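You operate a simulated robot arm through the tools that you are given. There is no shell and no other tool. Be economical: measure what you need, move in short steps, check, and stop when the job is done.

Carry out the task below with a simulated robot arm. There is one attempt and no reset: what you move stays moved.

TASK
Wipe the finger marks off the wall under the light switch.
Fine: switch off before you wipe, on again after; brown cloth back on the towel shelf.

It is judged by the outcome, as a careful person would: the job done as asked, and still so three seconds after it is handed in. It fails if anything else is knocked over, pushed out of place, dropped, spilled or broken. Flat cloth is picked up by pressing the open fingertips on it (5 to 10 N) and closing them slowly along it; thin cloth reads only 2 to 8 mm in the jaws.

THE ROBOT
A 6-joint arm with a two-finger parallel gripper, fixed in place. Base frame: the origin is at the foot of the arm, x ahead of it, y to its left, z up. Readings come in mm, degrees, newtons and seconds.
With the tool pointing down near the work surface it reaches from about 180 to 840 mm from the base axis. Its first joint turns from -166.0 to 166.0 degrees. Payload 3.91 kg.
The tool frame sits at the grasp point between the pads (the TCP): z along the fingers, y along the line on which they close. The tips reach 30 mm beyond it. Largest opening 110 mm; finger width 20, thickness 10; the body of the gripper, 48 by 112 mm, starts 55 mm behind the TCP.
Orientation is that of the tool frame in the base frame, as a unit quaternion [x, y, z, w]. With the fingers straight down and closing along the base's y, the tool's x points along the base's -x, its y along +y and its z along -z.

THE INTERFACE
- The arm moves only by the tool step_arm. Its argument "increments" is a list of rows, each a list of 7 numbers: the shift along the base's x, y, z in mm, then the turn, a rotation vector about the base's x, y, z in rad, then the gripper command, from -1 (fully open) to 1 (shut), values between in proportion. In form: [[x, y, z, ax, ay, az, fingers], ...]. A call has 1 to 12 rows; each row is the pose to reach, as a shift and turn from the pose commanded when the call began. A row lasts 0.2 s, in which the tool goes at most 50 mm and 8.6 degrees; a call with a longer step from one row to the next is refused whole, and so is a gripper value outside its range. Where a pose cannot be reached the arm comes as near as it can. A force on the tool above 90 N (or 10 N above the force at the start of the call, whichever is more), or a blocked arm, ends the call early, and 0.2 s more pass. Each finger travels about 108 mm/s and halts on what it meets, pressing with about 41 N; the grip force reading is that of the motor and also rises with nothing between the fingers. The clock runs only during rows and for 0.2 s after the last one: add rows that repeat a pose to give the fingers time. It gives the time, the measured TCP pose, the force on the tool (base axes), the opening and the grip force at its end, in the units of the frame above (readings bear some noise).
- Cameras (640 x 400 px; columns grow to the right, rows downward): "scene" is fixed at [49.8, 499.5, 1670.2]; the picture's right is [-0.22, -0.98, 0.00], its down [-0.84, 0.19, -0.51] and it looks along [0.50, -0.11, -0.86] (base axes); focal length 272 px, centre (320, 200). "wrist" rides on the gripper at [-36, 0, -57] in the tool frame; the picture's right is [0.00, -1.00, 0.00], its down [0.97, 0.00, -0.24] and it looks along [0.24, 0.00, 0.97] (tool axes); focal length 218 px, centre (320, 200). There is no depth. A picture from a camera that has moved, and an enlarged one, comes with that camera's place and axes in the base frame and with its lens.
- snapshot(camera): a new picture of that camera. No time passes.
- slide_trunk(by): slides the trunk up (or, below 0, down) by that many mm; the arm rides with it, the base frame stays. It gives what a move gives, with no picture.
- inspect(camera, box): a new picture of the part [left, top, right, bottom] of that camera's present view, enlarged. No time passes.
- close_job(): hands the job in; it is judged then, once.

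Go step by step. Nothing tells you positions but the pictures and the camera data: compare them with the known pose of the tool, close in by small moves and look again before you grip or let go. The budget is 120 turns and 64 pictures, counting those below and the enlarged ones. Unless the task says otherwise, let go and move clear before handing in, and close with one line.

The tools are called as a command line: name --pt "numbers of a row" for each row, then --argument value for the rest, lists and objects as JSON in quotes. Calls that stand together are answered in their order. step_arm: Moves the arm, as the interface text tells. Its arguments: {"type":"object","properties":{"increments":{"type":"array","items":{"type":"array","items":{"type":"number"}}}},"required":["increments"]} The other tools are called the same way: slide_trunk (by) slides the trunk up or down; snapshot (camera) takes a picture; inspect (camera, box) takes an enlarged picture of a part of a camera's view; close_job () hands the job in.

At the start:

```text
time: 0.0
eef_pos: [353.7, 258.9, 1232.7]
orientation: [0.0, 1.0, 0.0, 0.0]
contact_force: [0.0, -0.1, 0.3]
width: 109.9
grip_force: 0.0
trunk travel left (down, up): [-475.0, 65.0]
```

scene: 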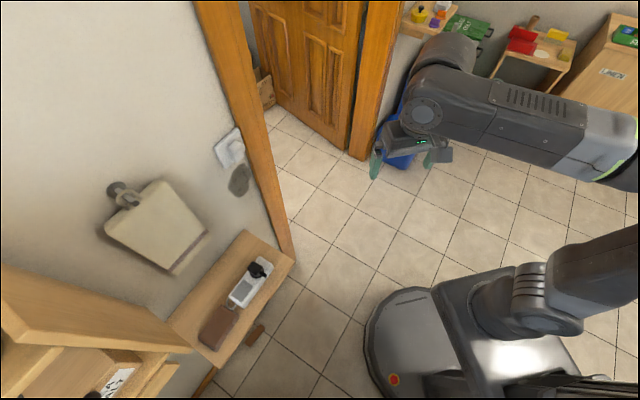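
wrist: 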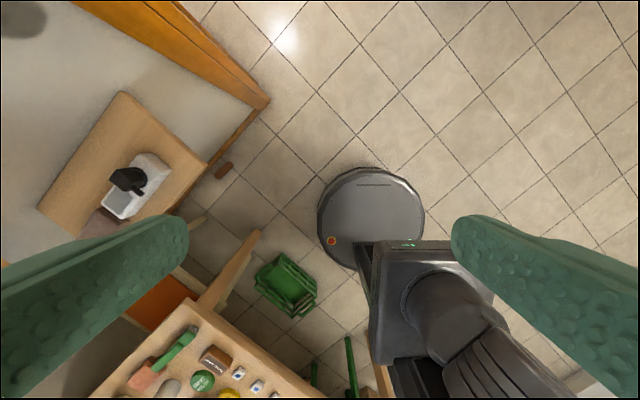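

I see a wall on the left with a light switch, a dark mark under it, a hanging towel and a shelf with a brown cloth and a bottle. I'll look closer first.

inspect --camera "scene" --box '[160, 100, 320, 200]'

inspect --camera "scene" --box '[140, 220, 320, 370]'

inspect --camera "wrist" --box '[0, 60, 280, 260]'

```text
4.00 times, centred on (240, 150) of scene
camera zoom: at [49.8, 499.5, 1670.2], right [-0.22, -0.98, 0.0], down [-0.84, 0.19, -0.51], along [0.5, -0.11, -0.86], focal length 1088 px, centre (640, 400)
```

zoom: 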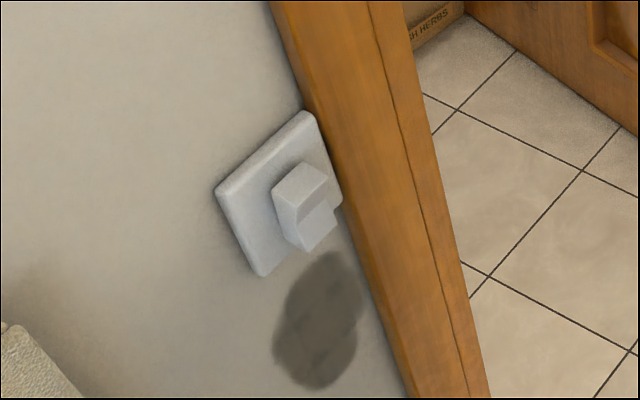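

```text
2.67 times, centred on (230, 295) of scene
camera zoom: at [49.8, 499.5, 1670.2], right [-0.22, -0.98, 0.0], down [-0.84, 0.19, -0.51], along [0.5, -0.11, -0.86], focal length 726 px, centre (560, -53)
```

zoom: 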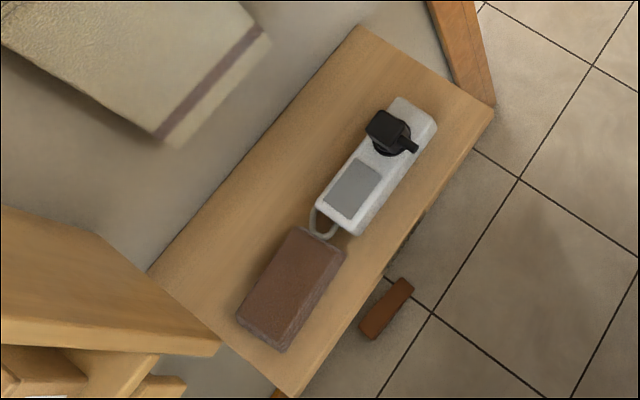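

```text
2.00 times, centred on (140, 160) of wrist
camera zoom: at [388.4, 259.3, 1289.5], right [0.0, -1.0, 0.0], down [-0.97, 0.0, 0.24], along [-0.24, 0.0, -0.97], focal length 436 px, centre (680, 280)
```

zoom: 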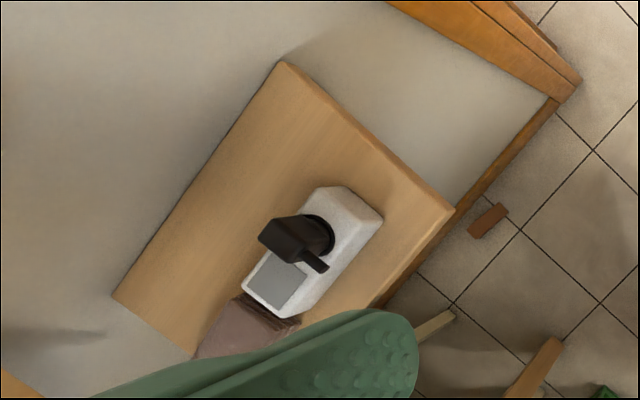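

The wall is a plane about 825 mm from the base at roughly 45° azimuth. The shelf top is near z=800 and the mark is around (540, 628, 1020). I'll turn the tool to face that wall and look with the wrist camera.

step_arm --pt "0 0 0 0 0 0.13 -1" --pt "0 0 0 0 0 0.26 -1" --pt "0 0 0 0 0 0.39 -1" --pt "0 0 0 0 0 0.52 -1" --pt "0 0 0 0 0 0.65 -1" --pt "0 0 0 0 0 0.777 -1"

```text
time: 1.4
eef_pos: [351.8, 259.3, 1233.4]
orientation: [-0.381, 0.925, 0.0, 0.0]
contact_force: [-0.3, 0.2, 0.5]
width: 109.8
grip_force: 0.0
trunk travel left (down, up): [-475.0, 65.0]
```

Now I pitch the tool up toward the wall for a look.

step_arm --pt "0 0 0 0.0982 -0.0998 0 -1" --pt "0 0 0 0.196 -0.2 0 -1" --pt "0 0 0 0.295 -0.299 0 -1" --pt "0 0 0 0.393 -0.399 0 -1" --pt "0 0 0 0.491 -0.499 0 -1" --pt "0 0 0 0.589 -0.599 0 -1" --pt "0 0 0 0.687 -0.698 0 -1" --pt "0 0 0 0.786 -0.798 0 -1"

snapshot --camera "wrist"

snapshot --camera "scene"

```text
time: 3.2
eef_pos: [352.5, 259.3, 1231.2]
orientation: [-0.326, 0.795, 0.195, 0.473]
contact_force: [0.9, -0.1, 1.1]
width: 110.0
grip_force: 0.1
trunk travel left (down, up): [-475.0, 65.0]
```

```text
58 pictures are left
camera wrist: at [328.0, 236.4, 1290.5], right [0.7, -0.71, 0.0], down [-0.48, -0.47, -0.74], along [0.52, 0.52, -0.67], focal length 218 px, centre (320, 200)
```

wrist: 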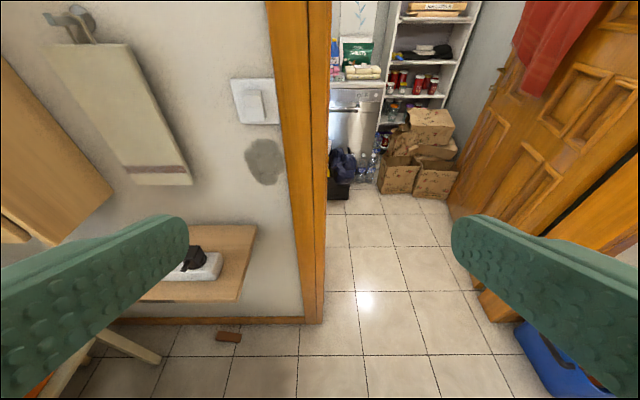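

```text
57 pictures are left
```

scene: 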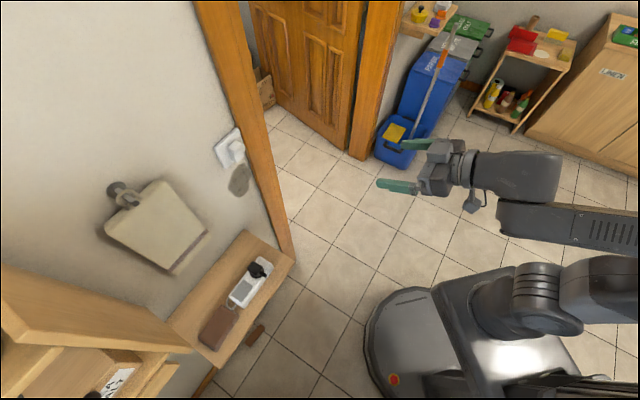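

Good view: switch plate, mark, towel and shelf. I'll zoom into the switch.

inspect --camera "wrist" --box '[208, 60, 328, 200]'

inspect --camera "wrist" --box '[0, 0, 280, 340]'

```text
2.86 times, centred on (268, 130) of wrist
camera zoom: at [328.0, 236.4, 1290.5], right [0.7, -0.71, 0.0], down [-0.48, -0.47, -0.74], along [0.52, 0.52, -0.67], focal length 624 px, centre (469, 400)
```

zoom: 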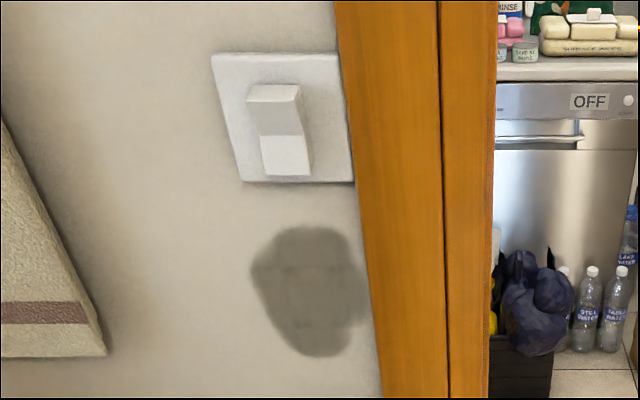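

```text
1.18 times, centred on (140, 170) of wrist
camera zoom: at [328.0, 236.4, 1290.5], right [0.7, -0.71, 0.0], down [-0.48, -0.47, -0.74], along [0.52, 0.52, -0.67], focal length 257 px, centre (532, 235)
```

zoom: 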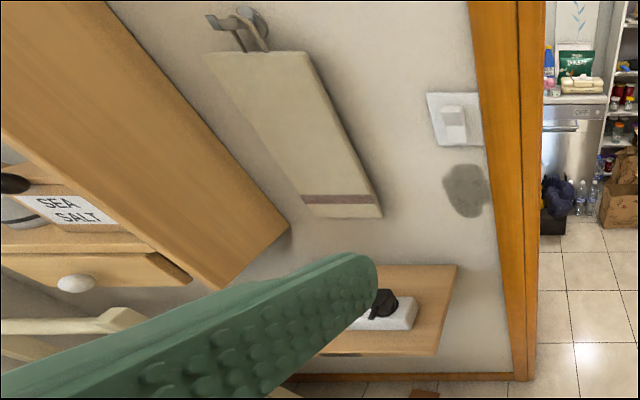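

The rocker's upper half stands out (lower half pressed), so off = press the top half, at about s=-62 mm along the wall and z≈1164. I bring the closed fingers, horizontal, in front of it.

step_arm --pt "10.2 27.6 -7 0.0316 -0.0321 0 -1" --pt "20.3 55.3 -14 0.0633 -0.0643 0 -0.5" --pt "30.5 82.9 -21 0.0949 -0.0964 0 0" --pt "40.7 110.5 -28 0.1266 -0.1286 0 0.5" --pt "50.9 138.2 -35 0.158 -0.161 0 1" --pt "61 165.8 -42 0.19 -0.193 0 1" --pt "71.2 193.4 -49 0.2215 -0.225 0 1" --pt "81.4 221 -56 0.253 -0.257 0 1" --pt "91.5 248.7 -63 0.285 -0.289 0 1" --pt "101.7 276.3 -69.7 0.3164 -0.3214 0 1"

snapshot --camera "wrist"

```text
time: 5.4
eef_pos: [435.3, 556.7, 1162.6]
orientation: [-0.259, 0.66, 0.257, 0.656]
contact_force: [-0.4, -0.5, 0.6]
width: 0.0
grip_force: 37.1
out of reach, approached as far as the arm can: row 1, 2, 3, 4, 5, 6, 7, 8, 9, 10
trunk travel left (down, up): [-475.0, 65.0]
```

```text
54 pictures are left
camera wrist: at [394.3, 517.8, 1199.8], right [0.68, -0.73, 0.0], down [-0.18, -0.17, -0.97], along [0.71, 0.66, -0.25], focal length 218 px, centre (320, 200)
```

wrist: 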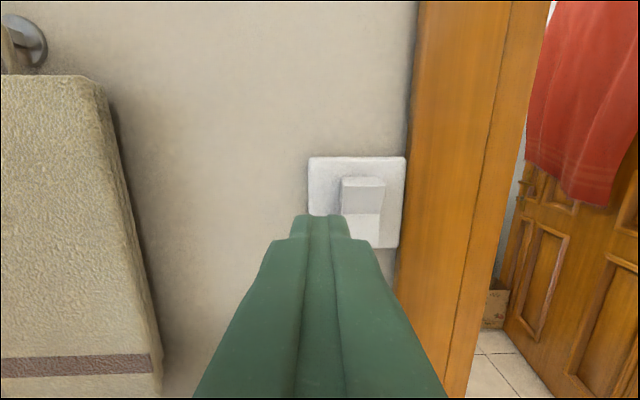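

The arm stopped short sideways (about 28 mm left of the target) with a reach warning. I'll try a small sideways correction toward the door side.

step_arm --pt "5 -5 0 0 0 0 1" --pt "10 -10 0 0 0 0 1"

```text
time: 6.0
eef_pos: [436.4, 555.7, 1165.3]
orientation: [-0.26, 0.66, 0.258, 0.656]
contact_force: [0.3, -0.1, -0.9]
width: 0.1
grip_force: 37.4
out of reach, approached as far as the arm can: row 1, 2
trunk travel left (down, up): [-475.0, 65.0]
```

I check the arm's configuration.

snapshot --camera "scene"

```text
53 pictures are left
```

scene: 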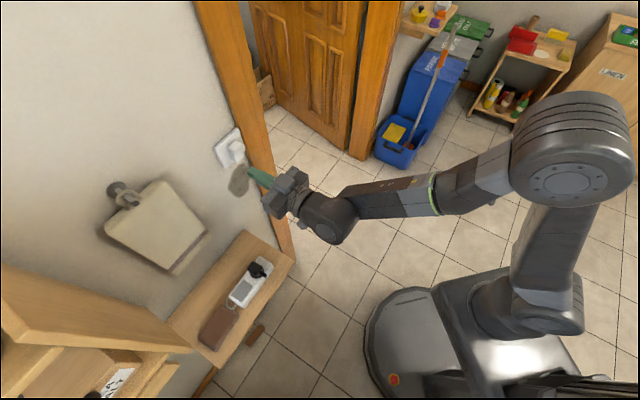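

The wrist seems to have met a joint limit (it wound round a singularity while pitching with a side offset). I'll back out the way I came and re-do the pitch within the arm's own plane.

step_arm --pt "-10.2 -27.6 7 -0.0316 0.0321 0 1" --pt "-20.3 -55.3 14 -0.0633 0.0643 0 1" --pt "-30.5 -82.9 21 -0.0949 0.0964 0 1" --pt "-40.7 -110.5 28 -0.1266 0.1286 0 1" --pt "-50.9 -138.2 35 -0.158 0.161 0 1" --pt "-61 -165.8 42 -0.19 0.193 0 1" --pt "-71.2 -193.4 49 -0.2215 0.225 0 1" --pt "-81.4 -221 56 -0.253 0.257 0 1" --pt "-91.5 -248.7 63 -0.285 0.289 0 1" --pt "-101.7 -276.3 69.7 -0.3164 0.3214 0 1"

```text
time: 8.2
eef_pos: [311.6, 324.6, 1228.2]
orientation: [-0.32, 0.779, 0.202, 0.5]
contact_force: [-0.7, -1.1, -0.2]
width: 0.0
grip_force: 37.9
out of reach, approached as far as the arm can: row 1, 2, 3, 4, 5, 6, 7, 8, 9, 10
trunk travel left (down, up): [-475.0, 65.0]
```

Continue unwinding: pitch the tool back to straight down.

step_arm --pt "0 0 0 -0.0982 0.0998 0 1" --pt "0 0 0 -0.196 0.2 0 1" --pt "0 0 0 -0.295 0.299 0 1" --pt "0 0 0 -0.393 0.399 0 1" --pt "0 0 0 -0.491 0.499 0 1" --pt "0 0 0 -0.589 0.599 0 1" --pt "0 0 0 -0.687 0.698 0 1" --pt "0 0 0 -0.786 0.798 0 1"

snapshot --camera "scene"

```text
time: 10.0
eef_pos: [300.3, 340.3, 1221.4]
orientation: [-0.369, 0.919, 0.138, -0.022]
contact_force: [-0.4, 0.0, -0.2]
width: 0.0
grip_force: 37.9
out of reach, approached as far as the arm can: row 1, 2, 3, 4, 5, 6, 7, 8
trunk travel left (down, up): [-475.0, 65.0]
```

```text
52 pictures are left
```

scene: 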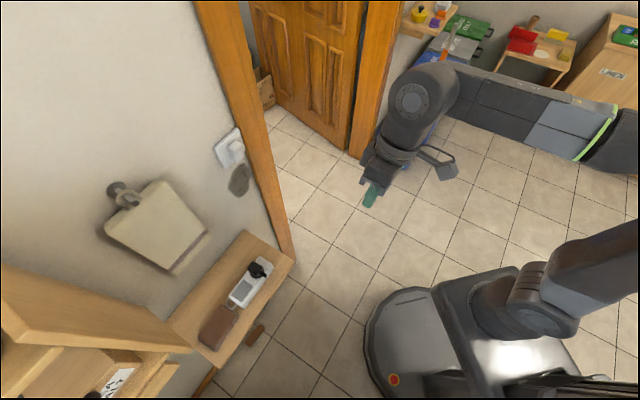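

The arm's wrist is wound up; I'll return it to the starting pose and yaw, then rethink.

step_arm --pt "9 -13 2 -0.047 -0.008 -0.127 1" --pt "18 -27 4 -0.095 -0.015 -0.253 1" --pt "27 -40 6 -0.142 -0.023 -0.38 1" --pt "36 -54 8 -0.189 -0.03 -0.507 1" --pt "44 -67 10 -0.237 -0.038 -0.633 1" --pt "53 -81 11 -0.284 -0.045 -0.76 1" --pt "53 -81 11 -0.284 -0.045 -0.76 1"

```text
time: 11.6
eef_pos: [375.1, 152.6, 1182.1]
orientation: [-0.084, 0.987, 0.136, 0.0]
contact_force: [0.0, 0.8, -0.1]
width: 0.1
grip_force: 37.9
out of reach, approached as far as the arm can: row 1, 2, 3, 4, 5, 6, 7
trunk travel left (down, up): [-475.0, 65.0]
```

Small null move to see whether the commanded pose itself is out of reach.

step_arm --pt "0 0 0 0 0 0 1"

snapshot --camera "scene"

```text
time: 12.0
eef_pos: [375.0, 151.5, 1181.4]
orientation: [-0.084, 0.987, 0.136, 0.001]
contact_force: [-0.1, -0.2, 0.5]
width: 0.0
grip_force: 37.7
trunk travel left (down, up): [-475.0, 65.0]
```

```text
51 pictures are left
```

scene: 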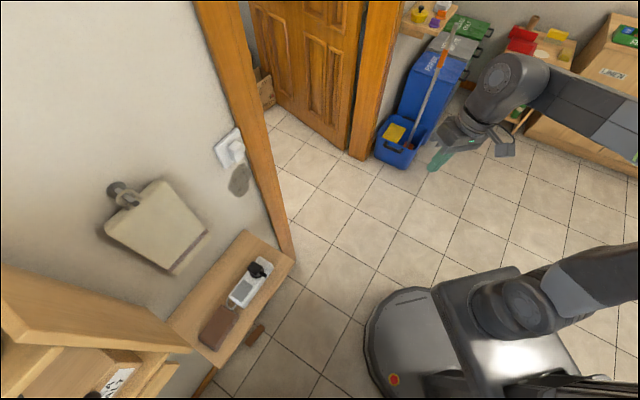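

The command resets to the reached pose, which is good. I'll straighten the 16° tilt in place.

step_arm --pt "0 0 0 -0.09 0 0 1" --pt "0 0 0 -0.18 0 0 1" --pt "0 0 0 -0.275 0 0 1"

```text
time: 12.8
eef_pos: [375.6, 152.2, 1181.0]
orientation: [-0.086, 0.987, 0.136, 0.0]
contact_force: [0.0, -0.4, 0.1]
width: 0.0
grip_force: 37.9
out of reach, approached as far as the arm can: row 1, 2, 3
trunk travel left (down, up): [-475.0, 65.0]
```

The wrist roll joint is at its end. I'll unwind it by swinging the tool from down, via left (+y), then round to face the wall.

step_arm --pt "0 15 0 0.13 0 0 1" --pt "0 30 0 0.26 0 0 1" --pt "0 45 0 0.39 0 0 1" --pt "0 60 0 0.52 0 0 1" --pt "0 75 0 0.65 0 0 1" --pt "0 90 0 0.78 0 0 1" --pt "0 105 0 0.91 0 0 1" --pt "0 120 0 1.04 0 0 1" --pt "0 135 0 1.17 0 0 1" --pt "0 150 0 1.3 0 0 1"

snapshot --camera "scene"

```text
time: 15.0
eef_pos: [375.4, 304.2, 1179.3]
orientation: [-0.067, 0.703, 0.707, 0.051]
contact_force: [0.6, -0.6, -1.0]
width: 0.2
grip_force: 37.5
trunk travel left (down, up): [-475.0, 65.0]
```

```text
50 pictures are left
```

scene: 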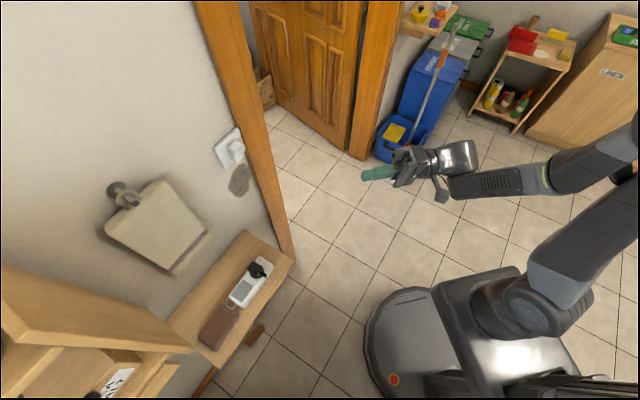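

That unwound freely. Now yaw to face the wall.

step_arm --pt "0 0 0 0 0 -0.134 1" --pt "0 0 0 0 0 -0.268 1" --pt "0 0 0 0 0 -0.402 1" --pt "0 0 0 0 0 -0.536 1" --pt "0 0 0 0 0 -0.67 1" --pt "0 0 0 0 0 -0.804 1"

step_arm --pt "0 0 0 -0.0909 -0.0895 0 1" --pt "0 0 0 -0.182 -0.179 0 1" --pt "0 0 0 -0.273 -0.268 0 1" --pt "0 0 0 -0.364 -0.358 0 1" --pt "0 0 0 -0.455 -0.447 0 1" --pt "0 0 0 -0.545 -0.537 0 1" --pt "0 0 0 -0.636 -0.626 0 1" --pt "0 0 0 -0.727 -0.716 0 1" --pt "0 0 0 -0.818 -0.805 0 1" --pt "0 0 0 -0.909 -0.895 0 1" --pt "0 0 0 -1.0 -0.984 0 1"

```text
time: 16.4
eef_pos: [372.9, 303.8, 1180.5]
orientation: [0.212, 0.674, 0.629, 0.324]
contact_force: [1.0, 0.1, -0.3]
width: 0.0
grip_force: 38.0
trunk travel left (down, up): [-475.0, 65.0]
```

```text
time: 18.8
eef_pos: [373.5, 302.9, 1179.9]
orientation: [-0.272, 0.658, 0.267, 0.65]
contact_force: [0.0, 0.0, 0.0]
width: 0.0
grip_force: 38.0
trunk travel left (down, up): [-475.0, 65.0]
```

Now the wrist is in the good branch. I move in front of the switch's upper half.

step_arm --pt "13.6 38.6 -3 0 0 0 1" --pt "27.1 77.2 -6 0 0 0 1" --pt "40.7 115.8 -9 0 0 0 1" --pt "54.3 154.5 -12 0 0 0 1" --pt "67.8 193 -15 0 0 0 1" --pt "81.4 231.7 -17 0 0 0 1"

snapshot --camera "wrist"

```text
time: 20.2
eef_pos: [456.9, 537.5, 1167.6]
orientation: [-0.271, 0.657, 0.268, 0.65]
contact_force: [0.1, 0.8, 0.2]
width: 0.2
grip_force: 37.5
trunk travel left (down, up): [-475.0, 65.0]
```

```text
49 pictures are left
camera wrist: at [415.6, 497.0, 1204.7], right [0.7, -0.71, 0.0], down [-0.18, -0.18, -0.97], along [0.69, 0.68, -0.25], focal length 218 px, centre (320, 200)
```

wrist: 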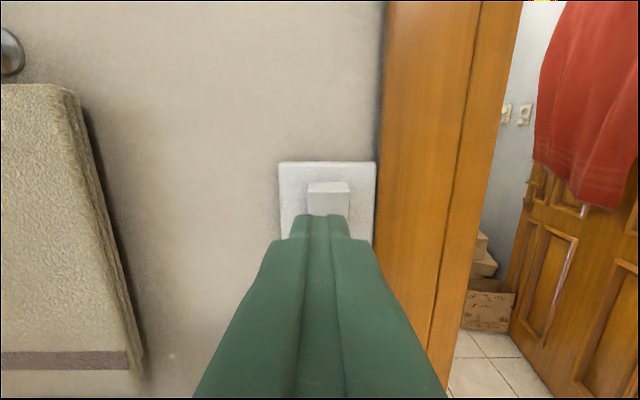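

The rocker is about 5 mm right of my line; I correct and approach close.

step_arm --pt "21.5 14 -3 0 0 0 1" --pt "39 31.5 -3 0 0 0 1" --pt "46.3 38.5 -3 0 0 0 1"

inspect --camera "wrist" --box '[220, 100, 420, 300]'

inspect --camera "scene" --box '[190, 100, 290, 200]'

```text
time: 21.0
eef_pos: [501.7, 573.5, 1163.2]
orientation: [-0.272, 0.657, 0.268, 0.65]
contact_force: [-0.8, -0.8, 0.1]
width: 0.0
grip_force: 37.9
trunk travel left (down, up): [-475.0, 65.0]
```

```text
2.00 times, centred on (320, 200) of wrist
camera zoom: at [460.2, 534.8, 1200.2], right [0.7, -0.71, 0.0], down [-0.18, -0.18, -0.97], along [0.69, 0.68, -0.25], focal length 436 px, centre (320, 200)
```

zoom: 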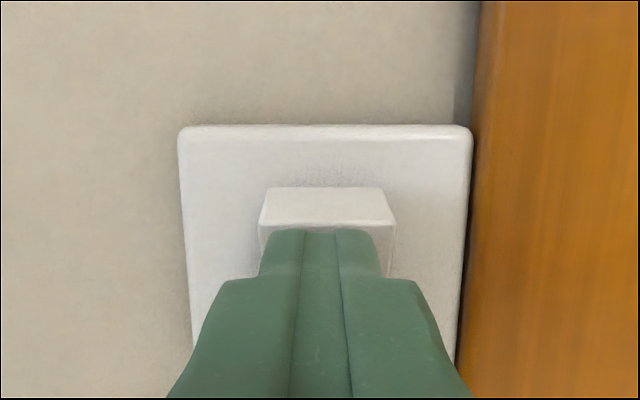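

```text
4.00 times, centred on (240, 150) of scene
camera zoom: at [49.8, 499.5, 1670.2], right [-0.22, -0.98, 0.0], down [-0.84, 0.19, -0.51], along [0.5, -0.11, -0.86], focal length 1088 px, centre (640, 400)
```

zoom: 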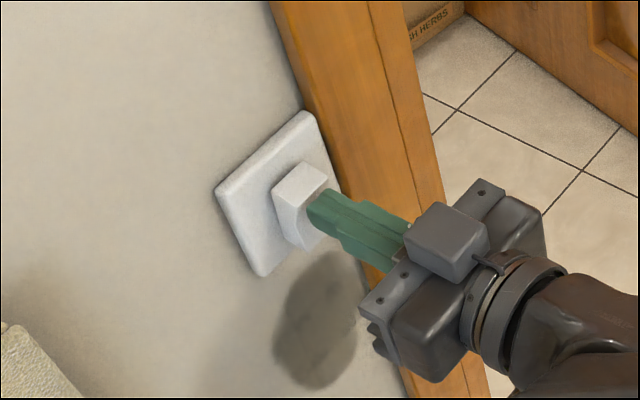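

Aligned on the rocker's upper half. I press in slowly.

step_arm --pt "5.7 3.2 0 0 0 0 1" --pt "8.5 6 0 0 0 0 1" --pt "8.5 6 0 0 0 0 1"

```text
time: 21.8
eef_pos: [505.3, 577.3, 1163.7]
orientation: [-0.271, 0.657, 0.268, 0.65]
contact_force: [-19.2, -15.7, 0.2]
width: 0.0
grip_force: 37.5
trunk travel left (down, up): [-475.0, 65.0]
```

Contact at about 25 N. Check whether the rocker has tipped.

inspect --camera "scene" --box '[190, 100, 290, 200]'

```text
4.00 times, centred on (240, 150) of scene
camera zoom: at [49.8, 499.5, 1670.2], right [-0.22, -0.98, 0.0], down [-0.84, 0.19, -0.51], along [0.5, -0.11, -0.86], focal length 1088 px, centre (640, 400)
```

zoom: 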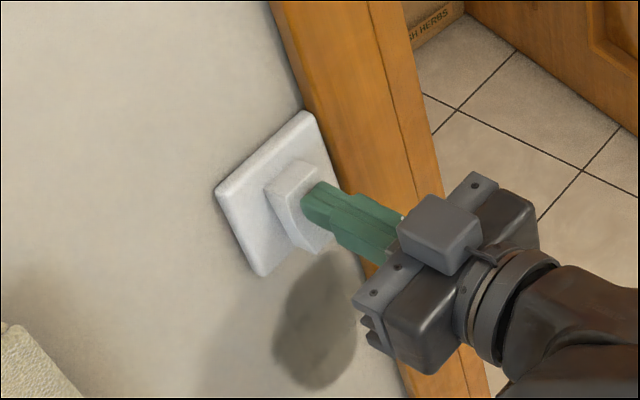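

It appears to have tipped. Back off and look.

step_arm --pt "-15 -15 0 0 0 0 1" --pt "-40 -40 0 0 0 0 1" --pt "-60 -60 10 0 0 0 1"

inspect --camera "scene" --box '[190, 100, 290, 200]'

```text
time: 22.6
eef_pos: [448.6, 519.4, 1171.1]
orientation: [-0.271, 0.658, 0.267, 0.65]
contact_force: [0.0, -0.8, 1.0]
width: 0.0
grip_force: 37.8
trunk travel left (down, up): [-475.0, 65.0]
```

```text
4.00 times, centred on (240, 150) of scene
camera zoom: at [49.8, 499.5, 1670.2], right [-0.22, -0.98, 0.0], down [-0.84, 0.19, -0.51], along [0.5, -0.11, -0.86], focal length 1088 px, centre (640, 400)
```

zoom: 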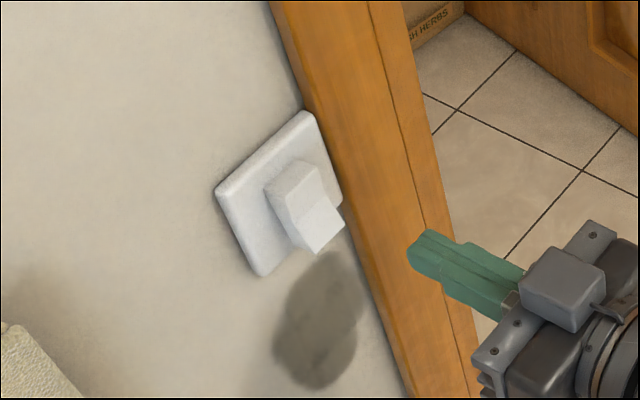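

The switch is tipped the other way: off. Now retreat so that tool and arm lie in one plane, then pitch down in that plane.

step_arm --pt "-23.8 -36.2 5 0 0 0 1" --pt "-47.5 -72.5 10 0 0 0 1" --pt "-71.3 -108.7 15 0 0 0 0" --pt "-95 -145 20 0 0 0 -1" --pt "-118.8 -181.2 25 0 0 0 -1" --pt "-142.6 -217.4 29 0 0 0 -1"

step_arm --pt "0 0 0 -0.0982 0.0998 0 -1" --pt "0 0 0 -0.196 0.2 0 -1" --pt "0 0 0 -0.295 0.299 0 -1" --pt "0 0 0 -0.393 0.399 0 -1" --pt "0 0 0 -0.491 0.499 0 -1" --pt "0 0 0 -0.589 0.599 0 -1" --pt "0 0 0 -0.687 0.698 0 -1" --pt "0 0 0 -0.786 0.798 0 -1"

```text
time: 24.0
eef_pos: [306.2, 300.7, 1200.9]
orientation: [-0.271, 0.657, 0.268, 0.65]
contact_force: [0.8, -0.9, -0.1]
width: 109.9
grip_force: 0.1
trunk travel left (down, up): [-475.0, 65.0]
```

```text
time: 25.8
eef_pos: [305.0, 305.5, 1185.5]
orientation: [-0.391, 0.885, -0.011, 0.252]
contact_force: [-0.2, 0.3, -0.8]
width: 110.0
grip_force: 0.1
out of reach, approached as far as the arm can: row 3, 4, 5, 6, 7, 8
trunk travel left (down, up): [-475.0, 65.0]
```

The wrist roll wound up again on passing straight, so it needs to be backed through on the other side. I'll yaw left, then pitch up past the forearm on the left.

step_arm --pt "0 0 0 0 0 0.13 -1" --pt "0 0 0 0 0 0.26 -1" --pt "0 0 0 0 0 0.39 -1" --pt "0 0 0 0 0 0.52 -1" --pt "0 0 0 0 0 0.65 -1"

step_arm --pt "0 0 0 0.11 -0.069 0 -1" --pt "0 0 0 0.22 -0.138 0 -1" --pt "0 0 0 0.33 -0.207 0 -1" --pt "0 0 0 0.44 -0.276 0 -1" --pt "0 0 0 0.55 -0.345 0 -1" --pt "0 0 0 0.66 -0.414 0 -1" --pt "0 0 0 0.77 -0.483 0 -1" --pt "0 0 0 0.88 -0.552 0 -1"

```text
time: 27.0
eef_pos: [103.5, 388.5, 1143.7]
orientation: [-0.63, 0.733, 0.07, 0.247]
contact_force: [0.0, 0.4, -0.4]
width: 110.0
grip_force: 0.1
out of reach, approached as far as the arm can: row 1, 2, 3, 4, 5
trunk travel left (down, up): [-475.0, 65.0]
```

```text
time: 28.8
eef_pos: [106.2, 387.1, 1142.9]
orientation: [-0.46, 0.541, 0.204, 0.674]
contact_force: [0.1, 0.2, 0.2]
width: 110.2
grip_force: 0.0
trunk travel left (down, up): [-475.0, 65.0]
```

I check the arm's actual geometry before the next move.

snapshot --camera "scene"

```text
44 pictures are left
```

scene: 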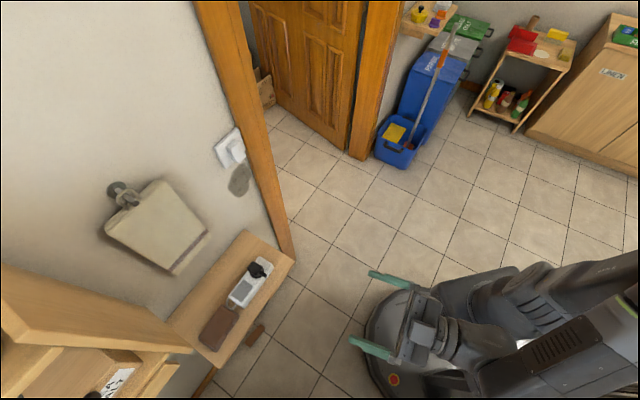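

The wrist is in the flipped branch. I'll move to a roomy spot and do controlled wrist-centred pitches to bring it back through.

step_arm --pt "33 4 31 0 0 0 -1" --pt "66 9 62 0 0 0 -1" --pt "100 13 93 0 0 0 -1" --pt "133 17 125 0 0 0 -1" --pt "166 22 156 0 0 0 -1" --pt "199 26 187 0 0 0 -1"

step_arm --pt "-0.9 -1.4 -25.1 -0.109 0.0709 0 -1" --pt "-3.5 -5.5 -49.9 -0.218 0.1418 0 -1" --pt "-7.9 -12.2 -73.8 -0.327 0.2127 0 -1" --pt "-13.9 -21.5 -96.4 -0.436 0.2836 0 -1" --pt "-21.4 -33.2 -117.4 -0.545 0.3545 0 -1" --pt "-30.4 -47.1 -136.4 -0.654 0.4254 0 -1" --pt "-40.5 -62.9 -153.2 -0.763 0.4963 0 -1" --pt "-51.8 -80.5 -167.3 -0.872 0.567 0 -1" --pt "-64 -99.4 -178.6 -0.981 0.638 0 -1" --pt "-76.9 -119.4 -186.9 -1.09 0.709 0 -1"

```text
time: 30.2
eef_pos: [306.7, 412.8, 1325.8]
orientation: [-0.462, 0.541, 0.204, 0.673]
contact_force: [-0.3, 0.0, -0.4]
width: 110.0
grip_force: 0.0
trunk travel left (down, up): [-475.0, 65.0]
```

```text
time: 32.4
eef_pos: [105.7, 339.5, 1093.1]
orientation: [-0.635, 0.754, -0.006, 0.17]
contact_force: [0.1, 0.3, -0.5]
width: 109.9
grip_force: 0.1
out of reach, approached as far as the arm can: row 1, 2, 3, 4, 5, 6, 7, 8, 9, 10
trunk travel left (down, up): [-475.0, 65.0]
```

Now at the roll limit with the tool down-right; I sweep the tool up through the forearm direction on its left side.

step_arm --pt "-12.3 23.9 3.8 0.1205 0.0547 0.0457 -1" --pt "-25.3 46.5 11.1 0.241 0.1093 0.0914 -1" --pt "-38.9 67.4 21.8 0.3616 0.164 0.1372 -1" --pt "-52.6 86.2 35.6 0.4822 0.2187 0.1829 -1" --pt "-66.4 102.5 52.3 0.6027 0.2734 0.2286 -1" --pt "-79.9 116.1 71.6 0.7232 0.328 0.2743 -1" --pt "-92.8 126.6 93 0.8438 0.3827 0.3201 -1" --pt "-104.9 133.8 116.2 0.9643 0.4374 0.3658 -1" --pt "-115.9 137.6 140.7 1.0849 0.492 0.4115 -1" --pt "-125.7 138 166.1 1.2054 0.5467 0.4572 -1" --pt "-134 134.8 191.7 1.3259 0.6014 0.503 -1" --pt "-140.7 128.2 217.2 1.4465 0.656 0.5487 -1"

snapshot --camera "scene"

```text
time: 35.0
eef_pos: [-36.9, 462.5, 1314.3]
orientation: [-0.498, 0.401, 0.707, 0.303]
contact_force: [-0.1, -0.9, -0.5]
width: 110.0
grip_force: 0.2
out of reach, approached as far as the arm can: row 1, 2, 3, 4, 5, 6, 7
trunk travel left (down, up): [-475.0, 65.0]
```

```text
43 pictures are left
```

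scene: 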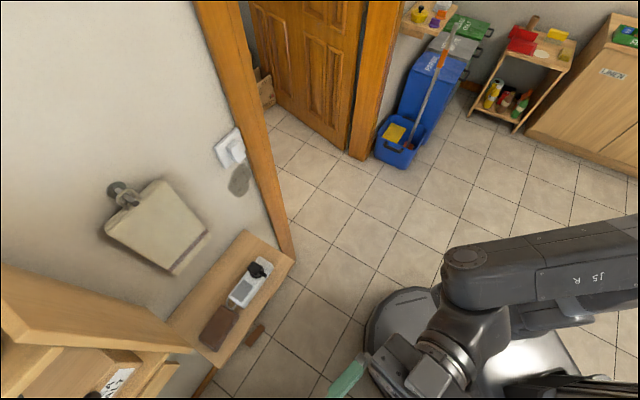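

Rows 8–12 were reached, so the wrist flipped through. Now swing it down on the left side to straight down.

step_arm --pt "-1.5 2.8 -28.1 -0.129 -0.0685 0 -1" --pt "-1 1.9 -56.4 -0.258 -0.137 0 -1" --pt "1.4 -2.7 -84.3 -0.387 -0.2054 0 -1" --pt "5.7 -10.7 -111.1 -0.516 -0.274 0 -1" --pt "11.7 -22.1 -136.3 -0.645 -0.342 0 -1" --pt "19.5 -36.7 -159.3 -0.774 -0.411 0 -1" --pt "28.6 -54 -179.7 -0.903 -0.479 0 -1" --pt "39.1 -73.8 -197 -1.0325 -0.548 0 -1" --pt "50.7 -95.6 -210.9 -1.1616 -0.616 0 -1" --pt "63.1 -118.9 -221.1 -1.291 -0.685 0 -1" --pt "76 -143.3 -227.3 -1.42 -0.753 0 -1" --pt "89.4 -168.6 -229.4 -1.55 -0.823 0 -1"

```text
time: 37.6
eef_pos: [54.5, 294.6, 1084.1]
orientation: [0.779, -0.627, 0.002, 0.001]
contact_force: [-0.2, -0.4, -0.2]
width: 110.1
grip_force: 0.1
trunk travel left (down, up): [-475.0, 65.0]
```

The wrist is back in its normal branch, pointing down. Now I move to view the cloth on the shelf, keeping clear of the cabinet (right side near s≈-470, bottom z≈935).

step_arm --pt "13.8 44.4 -6 0 0 -0.125 -1" --pt "27.5 88.8 -13 0 0 -0.25 -1" --pt "41 133 -20 0 0 -0.375 -1" --pt "55 177.5 -27 0 0 -0.5 -1" --pt "69 222 -34 0 0 -0.625 -1" --pt "82.5 266 -40 0 0 -0.75 -1" --pt "96 311 -47 0 0 -0.875 -1" --pt "110 355 -54 0 0 -1.0 -1"

snapshot --camera "wrist"

snapshot --camera "scene"

```text
time: 39.4
eef_pos: [161.9, 652.8, 1031.1]
orientation: [-0.382, 0.924, -0.001, -0.001]
contact_force: [-0.6, 0.9, 0.2]
width: 110.2
grip_force: 0.1
trunk travel left (down, up): [-475.0, 65.0]
```

```text
42 pictures are left
camera wrist: at [185.8, 679.2, 1087.5], right [0.71, -0.71, 0.0], down [-0.69, -0.68, 0.24], along [-0.17, -0.17, -0.97], focal length 218 px, centre (320, 200)
```

wrist: 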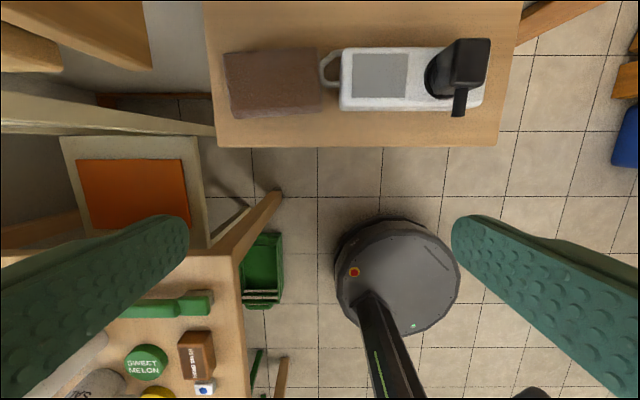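

```text
41 pictures are left
```

scene: 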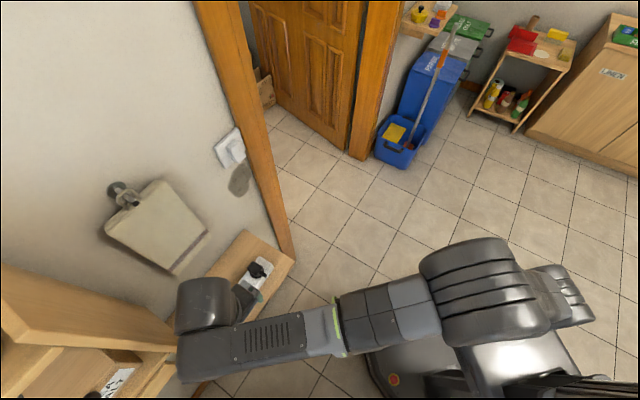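

Clear view of cloth and bottle. I zoom on the contact between the bottle's handle and the cloth.

inspect --camera "wrist" --box '[210, 20, 370, 130]'

```text
3.64 times, centred on (290, 75) of wrist
camera zoom: at [185.8, 679.2, 1087.5], right [0.71, -0.71, 0.0], down [-0.69, -0.68, 0.24], along [-0.17, -0.17, -0.97], focal length 794 px, centre (429, 654)
```

zoom: 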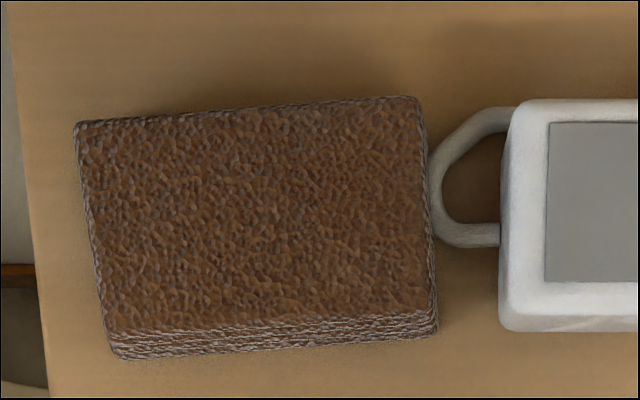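

Cloth is a folded block about 64 × 105 mm, ~18 mm thick, centre near (199, 763). I'll yaw 90° so the jaws straddle its short side, still at height.

step_arm --pt "0 0 0 0 0 0.143 -1" --pt "0 0 0 0 0 0.286 -1" --pt "0 0 0 0 0 0.428 -1" --pt "0 0 0 0 0 0.571 -1" --pt "0 0 0 0 0 0.714 -1" --pt "0 0 0 0 0 0.857 -1" --pt "0 0 0 0 0 1.0 -1" --pt "0 0 0 0 0 1.142 -1" --pt "0 0 0 0 0 1.285 -1" --pt "0 0 0 0 0 1.428 -1" --pt "0 0 0 0 0 1.571 -1"

step_arm --pt "12.5 24 0 0 0 0 -1" --pt "25 48 0 0 0 0 -1" --pt "37.5 72 -10 0 0 0 -1" --pt "49.8 95.8 -30 0 0 0 -1"

snapshot --camera "wrist"

snapshot --camera "scene"

```text
time: 41.8
eef_pos: [164.0, 649.9, 1032.7]
orientation: [0.925, -0.381, 0.002, 0.001]
contact_force: [0.5, -0.1, -0.6]
width: 110.0
grip_force: 0.0
trunk travel left (down, up): [-475.0, 65.0]
```

```text
time: 42.8
eef_pos: [217.1, 747.8, 1000.7]
orientation: [0.924, -0.383, 0.002, 0.0]
contact_force: [0.4, 1.4, -0.8]
width: 110.2
grip_force: 0.1
trunk travel left (down, up): [-475.0, 65.0]
```

```text
39 pictures are left
camera wrist: at [191.0, 773.3, 1057.2], right [0.71, 0.71, 0.0], down [0.69, -0.69, 0.24], along [0.17, -0.17, -0.97], focal length 218 px, centre (320, 200)
```

wrist: 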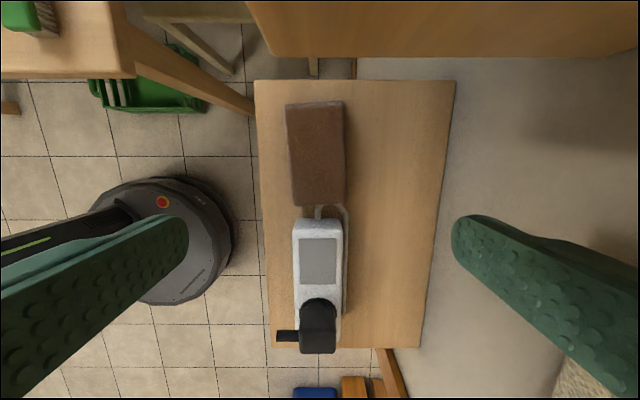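

```text
38 pictures are left
```

scene: 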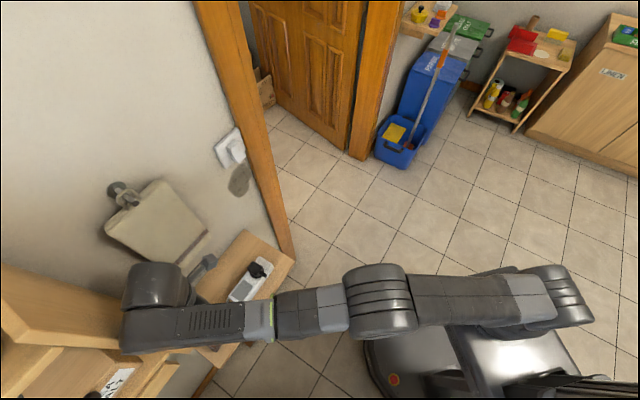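

Jaws straddle the cloth. Shift slightly and descend to just above the shelf.

step_arm --pt "-9.2 3.6 -40 0 0 0 -1" --pt "-9.2 3.6 -80 0 0 0 -1" --pt "-9.2 3.6 -120 0 0 0 -1" --pt "-9.2 3.6 -145 0 0 0 -1" --pt "-9.2 3.6 -155 0 0 0 -1"

snapshot --camera "wrist"

```text
time: 44.0
eef_pos: [208.7, 746.6, 847.9]
orientation: [0.924, -0.382, 0.0, -0.002]
contact_force: [-0.3, 0.3, -0.3]
width: 110.1
grip_force: 0.1
trunk travel left (down, up): [-475.0, 65.0]
```

```text
37 pictures are left
camera wrist: at [182.2, 771.7, 905.3], right [0.71, 0.71, 0.0], down [0.69, -0.69, 0.24], along [0.17, -0.17, -0.97], focal length 218 px, centre (320, 200)
```

wrist: 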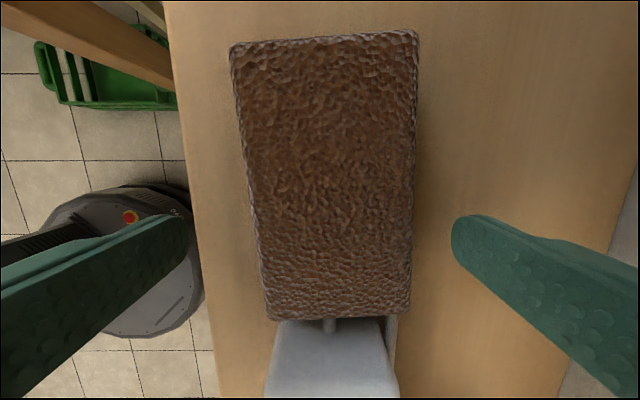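

Well centred apart from ~5 mm. Descend so the tips are just above the shelf, then close slowly.

step_arm --pt "3.6 3.5 -6 0 0 0 -1" --pt "3.6 3.5 -12 0 0 0 -1" --pt "3.6 3.5 -14 0 0 0 -1"

```text
time: 44.8
eef_pos: [210.7, 749.9, 833.8]
orientation: [0.924, -0.383, -0.001, -0.002]
contact_force: [-0.5, -0.7, 1.0]
width: 110.0
grip_force: 0.0
trunk travel left (down, up): [-475.0, 65.0]
```

step_arm --pt "0 0 0 0 0 0 -0.7" --pt "0 0 0 0 0 0 -0.4" --pt "0 0 0 0 0 0 -0.2" --pt "0 0 0 0 0 0 0" --pt "0 0 0 0 0 0 0.2" --pt "0 0 0 0 0 0 0.2"

snapshot --camera "wrist"

```text
time: 46.2
eef_pos: [210.8, 749.0, 834.4]
orientation: [0.924, -0.382, 0.0, -0.002]
contact_force: [-0.8, 0.2, 7.7]
width: 65.3
grip_force: 41.2
trunk travel left (down, up): [-475.0, 65.0]
```

```text
36 pictures are left
camera wrist: at [185.1, 774.6, 891.8], right [0.71, 0.71, 0.0], down [0.69, -0.69, 0.24], along [0.17, -0.17, -0.97], focal length 218 px, centre (320, 200)
```

wrist: 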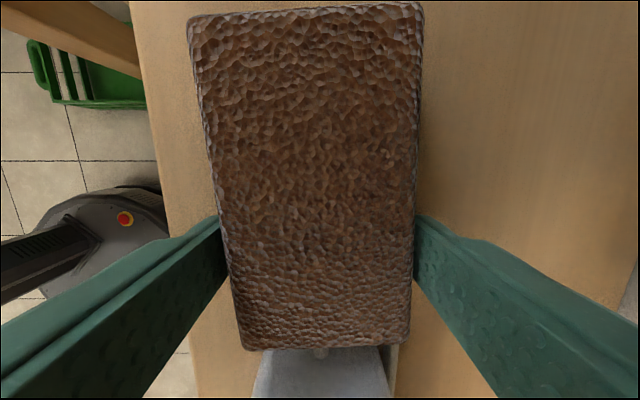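

The cloth is gripped firmly at 65 mm. Lift gently and check that the bottle stays put.

step_arm --pt "0 0 10 0 0 0 0.4" --pt "0 0 25 0 0 0 0.4" --pt "0 0 60 0 0 0 0.4" --pt "0 0 100 0 0 0 0.4"

snapshot --camera "wrist"

```text
time: 47.2
eef_pos: [213.9, 749.8, 932.8]
orientation: [0.924, -0.383, -0.001, 0.0]
contact_force: [1.5, 2.8, -7.8]
width: 64.5
grip_force: 40.5
trunk travel left (down, up): [-475.0, 65.0]
```

```text
35 pictures are left
camera wrist: at [187.6, 776.5, 990.1], right [0.71, 0.71, 0.0], down [0.69, -0.69, 0.24], along [0.17, -0.17, -0.97], focal length 218 px, centre (320, 200)
```

wrist: 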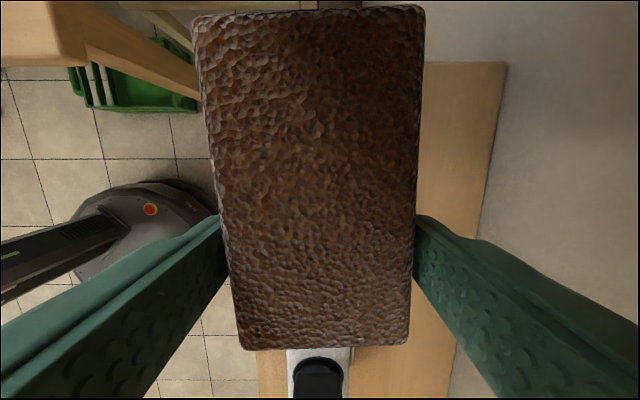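

Lifted clean. Move away from the cabinet first, then rise.

step_arm --pt "15 -40 0 0 0 0 0.4" --pt "30 -80 0 0 0 0 0.4" --pt "40 -115 20 0 0 0 0.4" --pt "48 -150 50 0 0 0 0.4" --pt "54 -180 85 0 0 0 0.4" --pt "60 -210 120 0 0 0 0.4" --pt "64 -240 155 0 0 0 0.4" --pt "68 -270 190 0 0 0 0.4" --pt "71 -300 225 0 0 0 0.4" --pt "74 -325 260 0 0 0 0.4" --pt "76 -350 297 0 0 0 0.4"

inspect --camera "scene" --box '[140, 180, 340, 380]'

```text
time: 49.6
eef_pos: [285.3, 401.3, 1231.2]
orientation: [0.924, -0.382, 0.001, 0.001]
contact_force: [0.6, 0.3, -0.1]
width: 64.2
grip_force: 41.2
trunk travel left (down, up): [-475.0, 65.0]
```

```text
2.00 times, centred on (240, 280) of scene
camera zoom: at [49.8, 499.5, 1670.2], right [-0.22, -0.98, 0.0], down [-0.84, 0.19, -0.51], along [0.5, -0.11, -0.86], focal length 544 px, centre (480, 40)
```

zoom: 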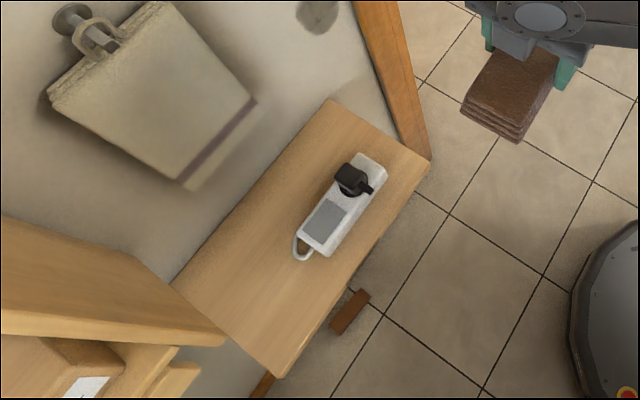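

Bottle undisturbed. Now lower the trunk so the arm can face the wall without passing the wrist singularity.

slide_trunk --by -250

step_arm --pt "0 0 30 0 0 0 0.4" --pt "0 0 65 0 0 0 0.4" --pt "0 0 100 0 0 0 0.4" --pt "0 0 135 0 0 0 0.4" --pt "0 0 170 0 0 0 0.4"

slide_trunk --by -150

```text
time: 52.2
eef_pos: [284.2, 401.2, 979.7]
orientation: [0.924, -0.382, 0.001, 0.0]
contact_force: [0.4, -0.4, 0.0]
width: 64.2
grip_force: 41.4
trunk travel left (down, up): [-225.0, 315.0]
```

```text
time: 53.4
eef_pos: [285.5, 396.1, 1133.6]
orientation: [0.924, -0.382, 0.002, -0.002]
contact_force: [-0.4, -0.1, 0.0]
width: 64.1
grip_force: 40.8
out of reach, approached as far as the arm can: row 5
trunk travel left (down, up): [-225.0, 315.0]
```

```text
time: 55.1
eef_pos: [285.5, 396.8, 983.8]
orientation: [0.924, -0.382, 0.001, -0.002]
contact_force: [0.7, 0.3, -0.4]
width: 64.0
grip_force: 41.2
trunk travel left (down, up): [-75.0, 465.0]
```

Now pitch the tool to face the wall (cloth long side horizontal) and move in front of the mark.

step_arm --pt "14.4 11.2 3 0.0918 -0.0933 0 0.4" --pt "28.9 22.5 6 0.1836 -0.1866 0 0.4" --pt "43.3 33.7 9 0.2755 -0.2799 0 0.4" --pt "57.8 44.9 12 0.3673 -0.3732 0 0.4" --pt "72.2 56.2 15 0.4591 -0.4665 0 0.4" --pt "86.7 67.4 18 0.551 -0.5597 0 0.4" --pt "101.1 78.6 21 0.6428 -0.653 0 0.4" --pt "115.6 89.9 24 0.7346 -0.7463 0 0.4" --pt "130 101.1 27 0.8264 -0.8396 0 0.4" --pt "144.5 112.3 30 0.9183 -0.9329 0 0.4" --pt "158.9 123.6 33 1.0101 -1.0262 0 0.4" --pt "173.4 134.8 36 1.1019 -1.1195 0 0.4"

snapshot --camera "wrist"

snapshot --camera "scene"

```text
time: 57.7
eef_pos: [449.5, 528.2, 1024.2]
orientation: [0.666, -0.278, 0.271, -0.637]
contact_force: [-0.6, -0.8, 0.2]
width: 64.0
grip_force: 41.3
out of reach, approached as far as the arm can: row 12
trunk travel left (down, up): [-75.0, 465.0]
```

```text
33 pictures are left
camera wrist: at [384.0, 513.9, 1026.0], right [0.03, 0.03, 1.0], down [0.51, -0.86, 0.02], along [0.86, 0.5, -0.04], focal length 218 px, centre (320, 200)
```

wrist: 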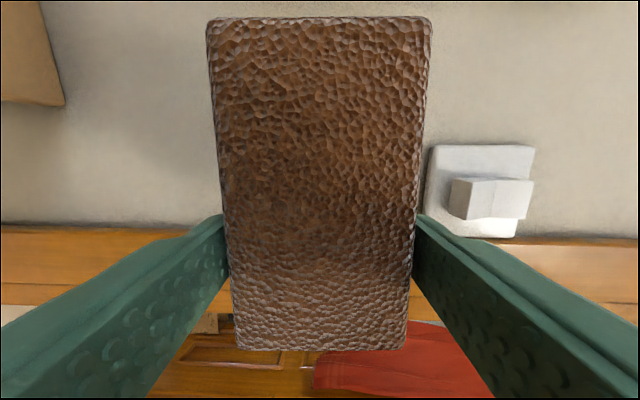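

```text
32 pictures are left
```

scene: 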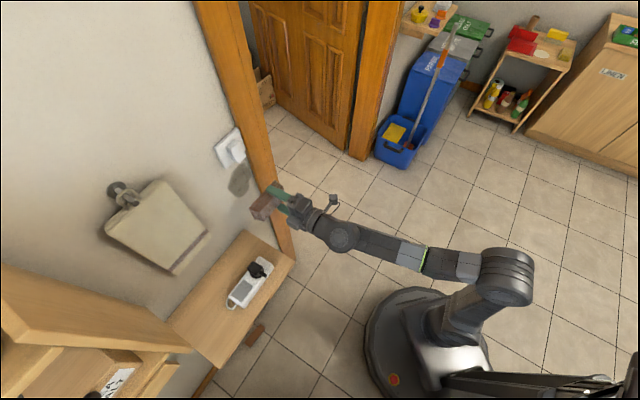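

Nearly there, slight limit on the last degree. I test advancing toward the wall keeping this attitude.

step_arm --pt "14 14 0 0 0 0 0.4" --pt "28 28 0 0 0 0 0.4" --pt "42 42 0 0 0 0 0.4"

```text
time: 58.5
eef_pos: [493.6, 569.2, 1024.1]
orientation: [-0.652, 0.27, -0.277, 0.652]
contact_force: [-0.4, 0.0, -0.1]
width: 64.1
grip_force: 40.8
trunk travel left (down, up): [-75.0, 465.0]
```

Fully horizontal now, ~42 mm from the wall. Check clearance to the switch and door frame.

inspect --camera "scene" --box '[190, 110, 310, 230]'

snapshot --camera "wrist"

```text
3.33 times, centred on (250, 170) of scene
camera zoom: at [49.8, 499.5, 1670.2], right [-0.22, -0.98, 0.0], down [-0.84, 0.19, -0.51], along [0.5, -0.11, -0.86], focal length 907 px, centre (553, 300)
```

zoom: 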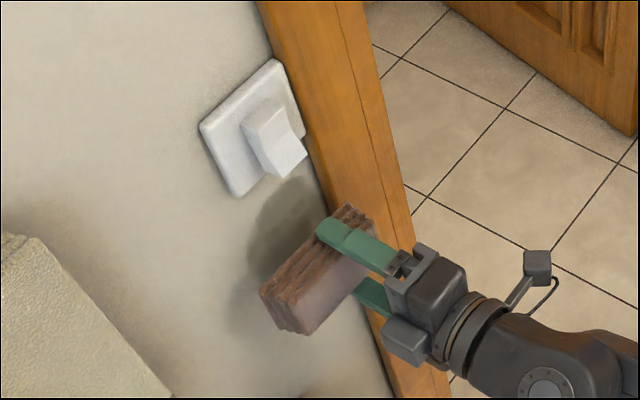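

```text
30 pictures are left
camera wrist: at [426.6, 556.0, 1024.2], right [-0.01, 0.0, 1.0], down [0.51, -0.86, 0.01], along [0.86, 0.51, 0.01], focal length 218 px, centre (320, 200)
```

wrist: 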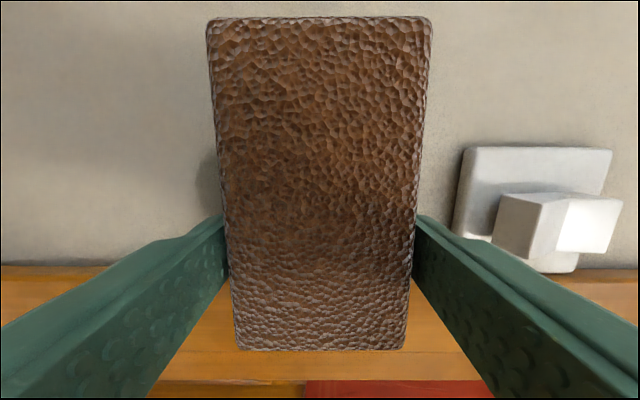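

Clearances are fine (frame base about s=-20, cloth end about -22 to -24). Shift 4 mm left and approach to near contact.

step_arm --pt "11 16 0 0 0 0 0.4" --pt "20 25.3 0 0 0 0 0.4" --pt "22.9 28.1 0 0 0 0 0.4" --pt "22.9 28.1 0 0 0 0 0.4"

```text
time: 59.5
eef_pos: [517.4, 597.3, 1024.3]
orientation: [-0.652, 0.27, -0.277, 0.652]
contact_force: [-0.1, 0.4, 0.1]
width: 64.2
grip_force: 40.9
trunk travel left (down, up): [-75.0, 465.0]
```

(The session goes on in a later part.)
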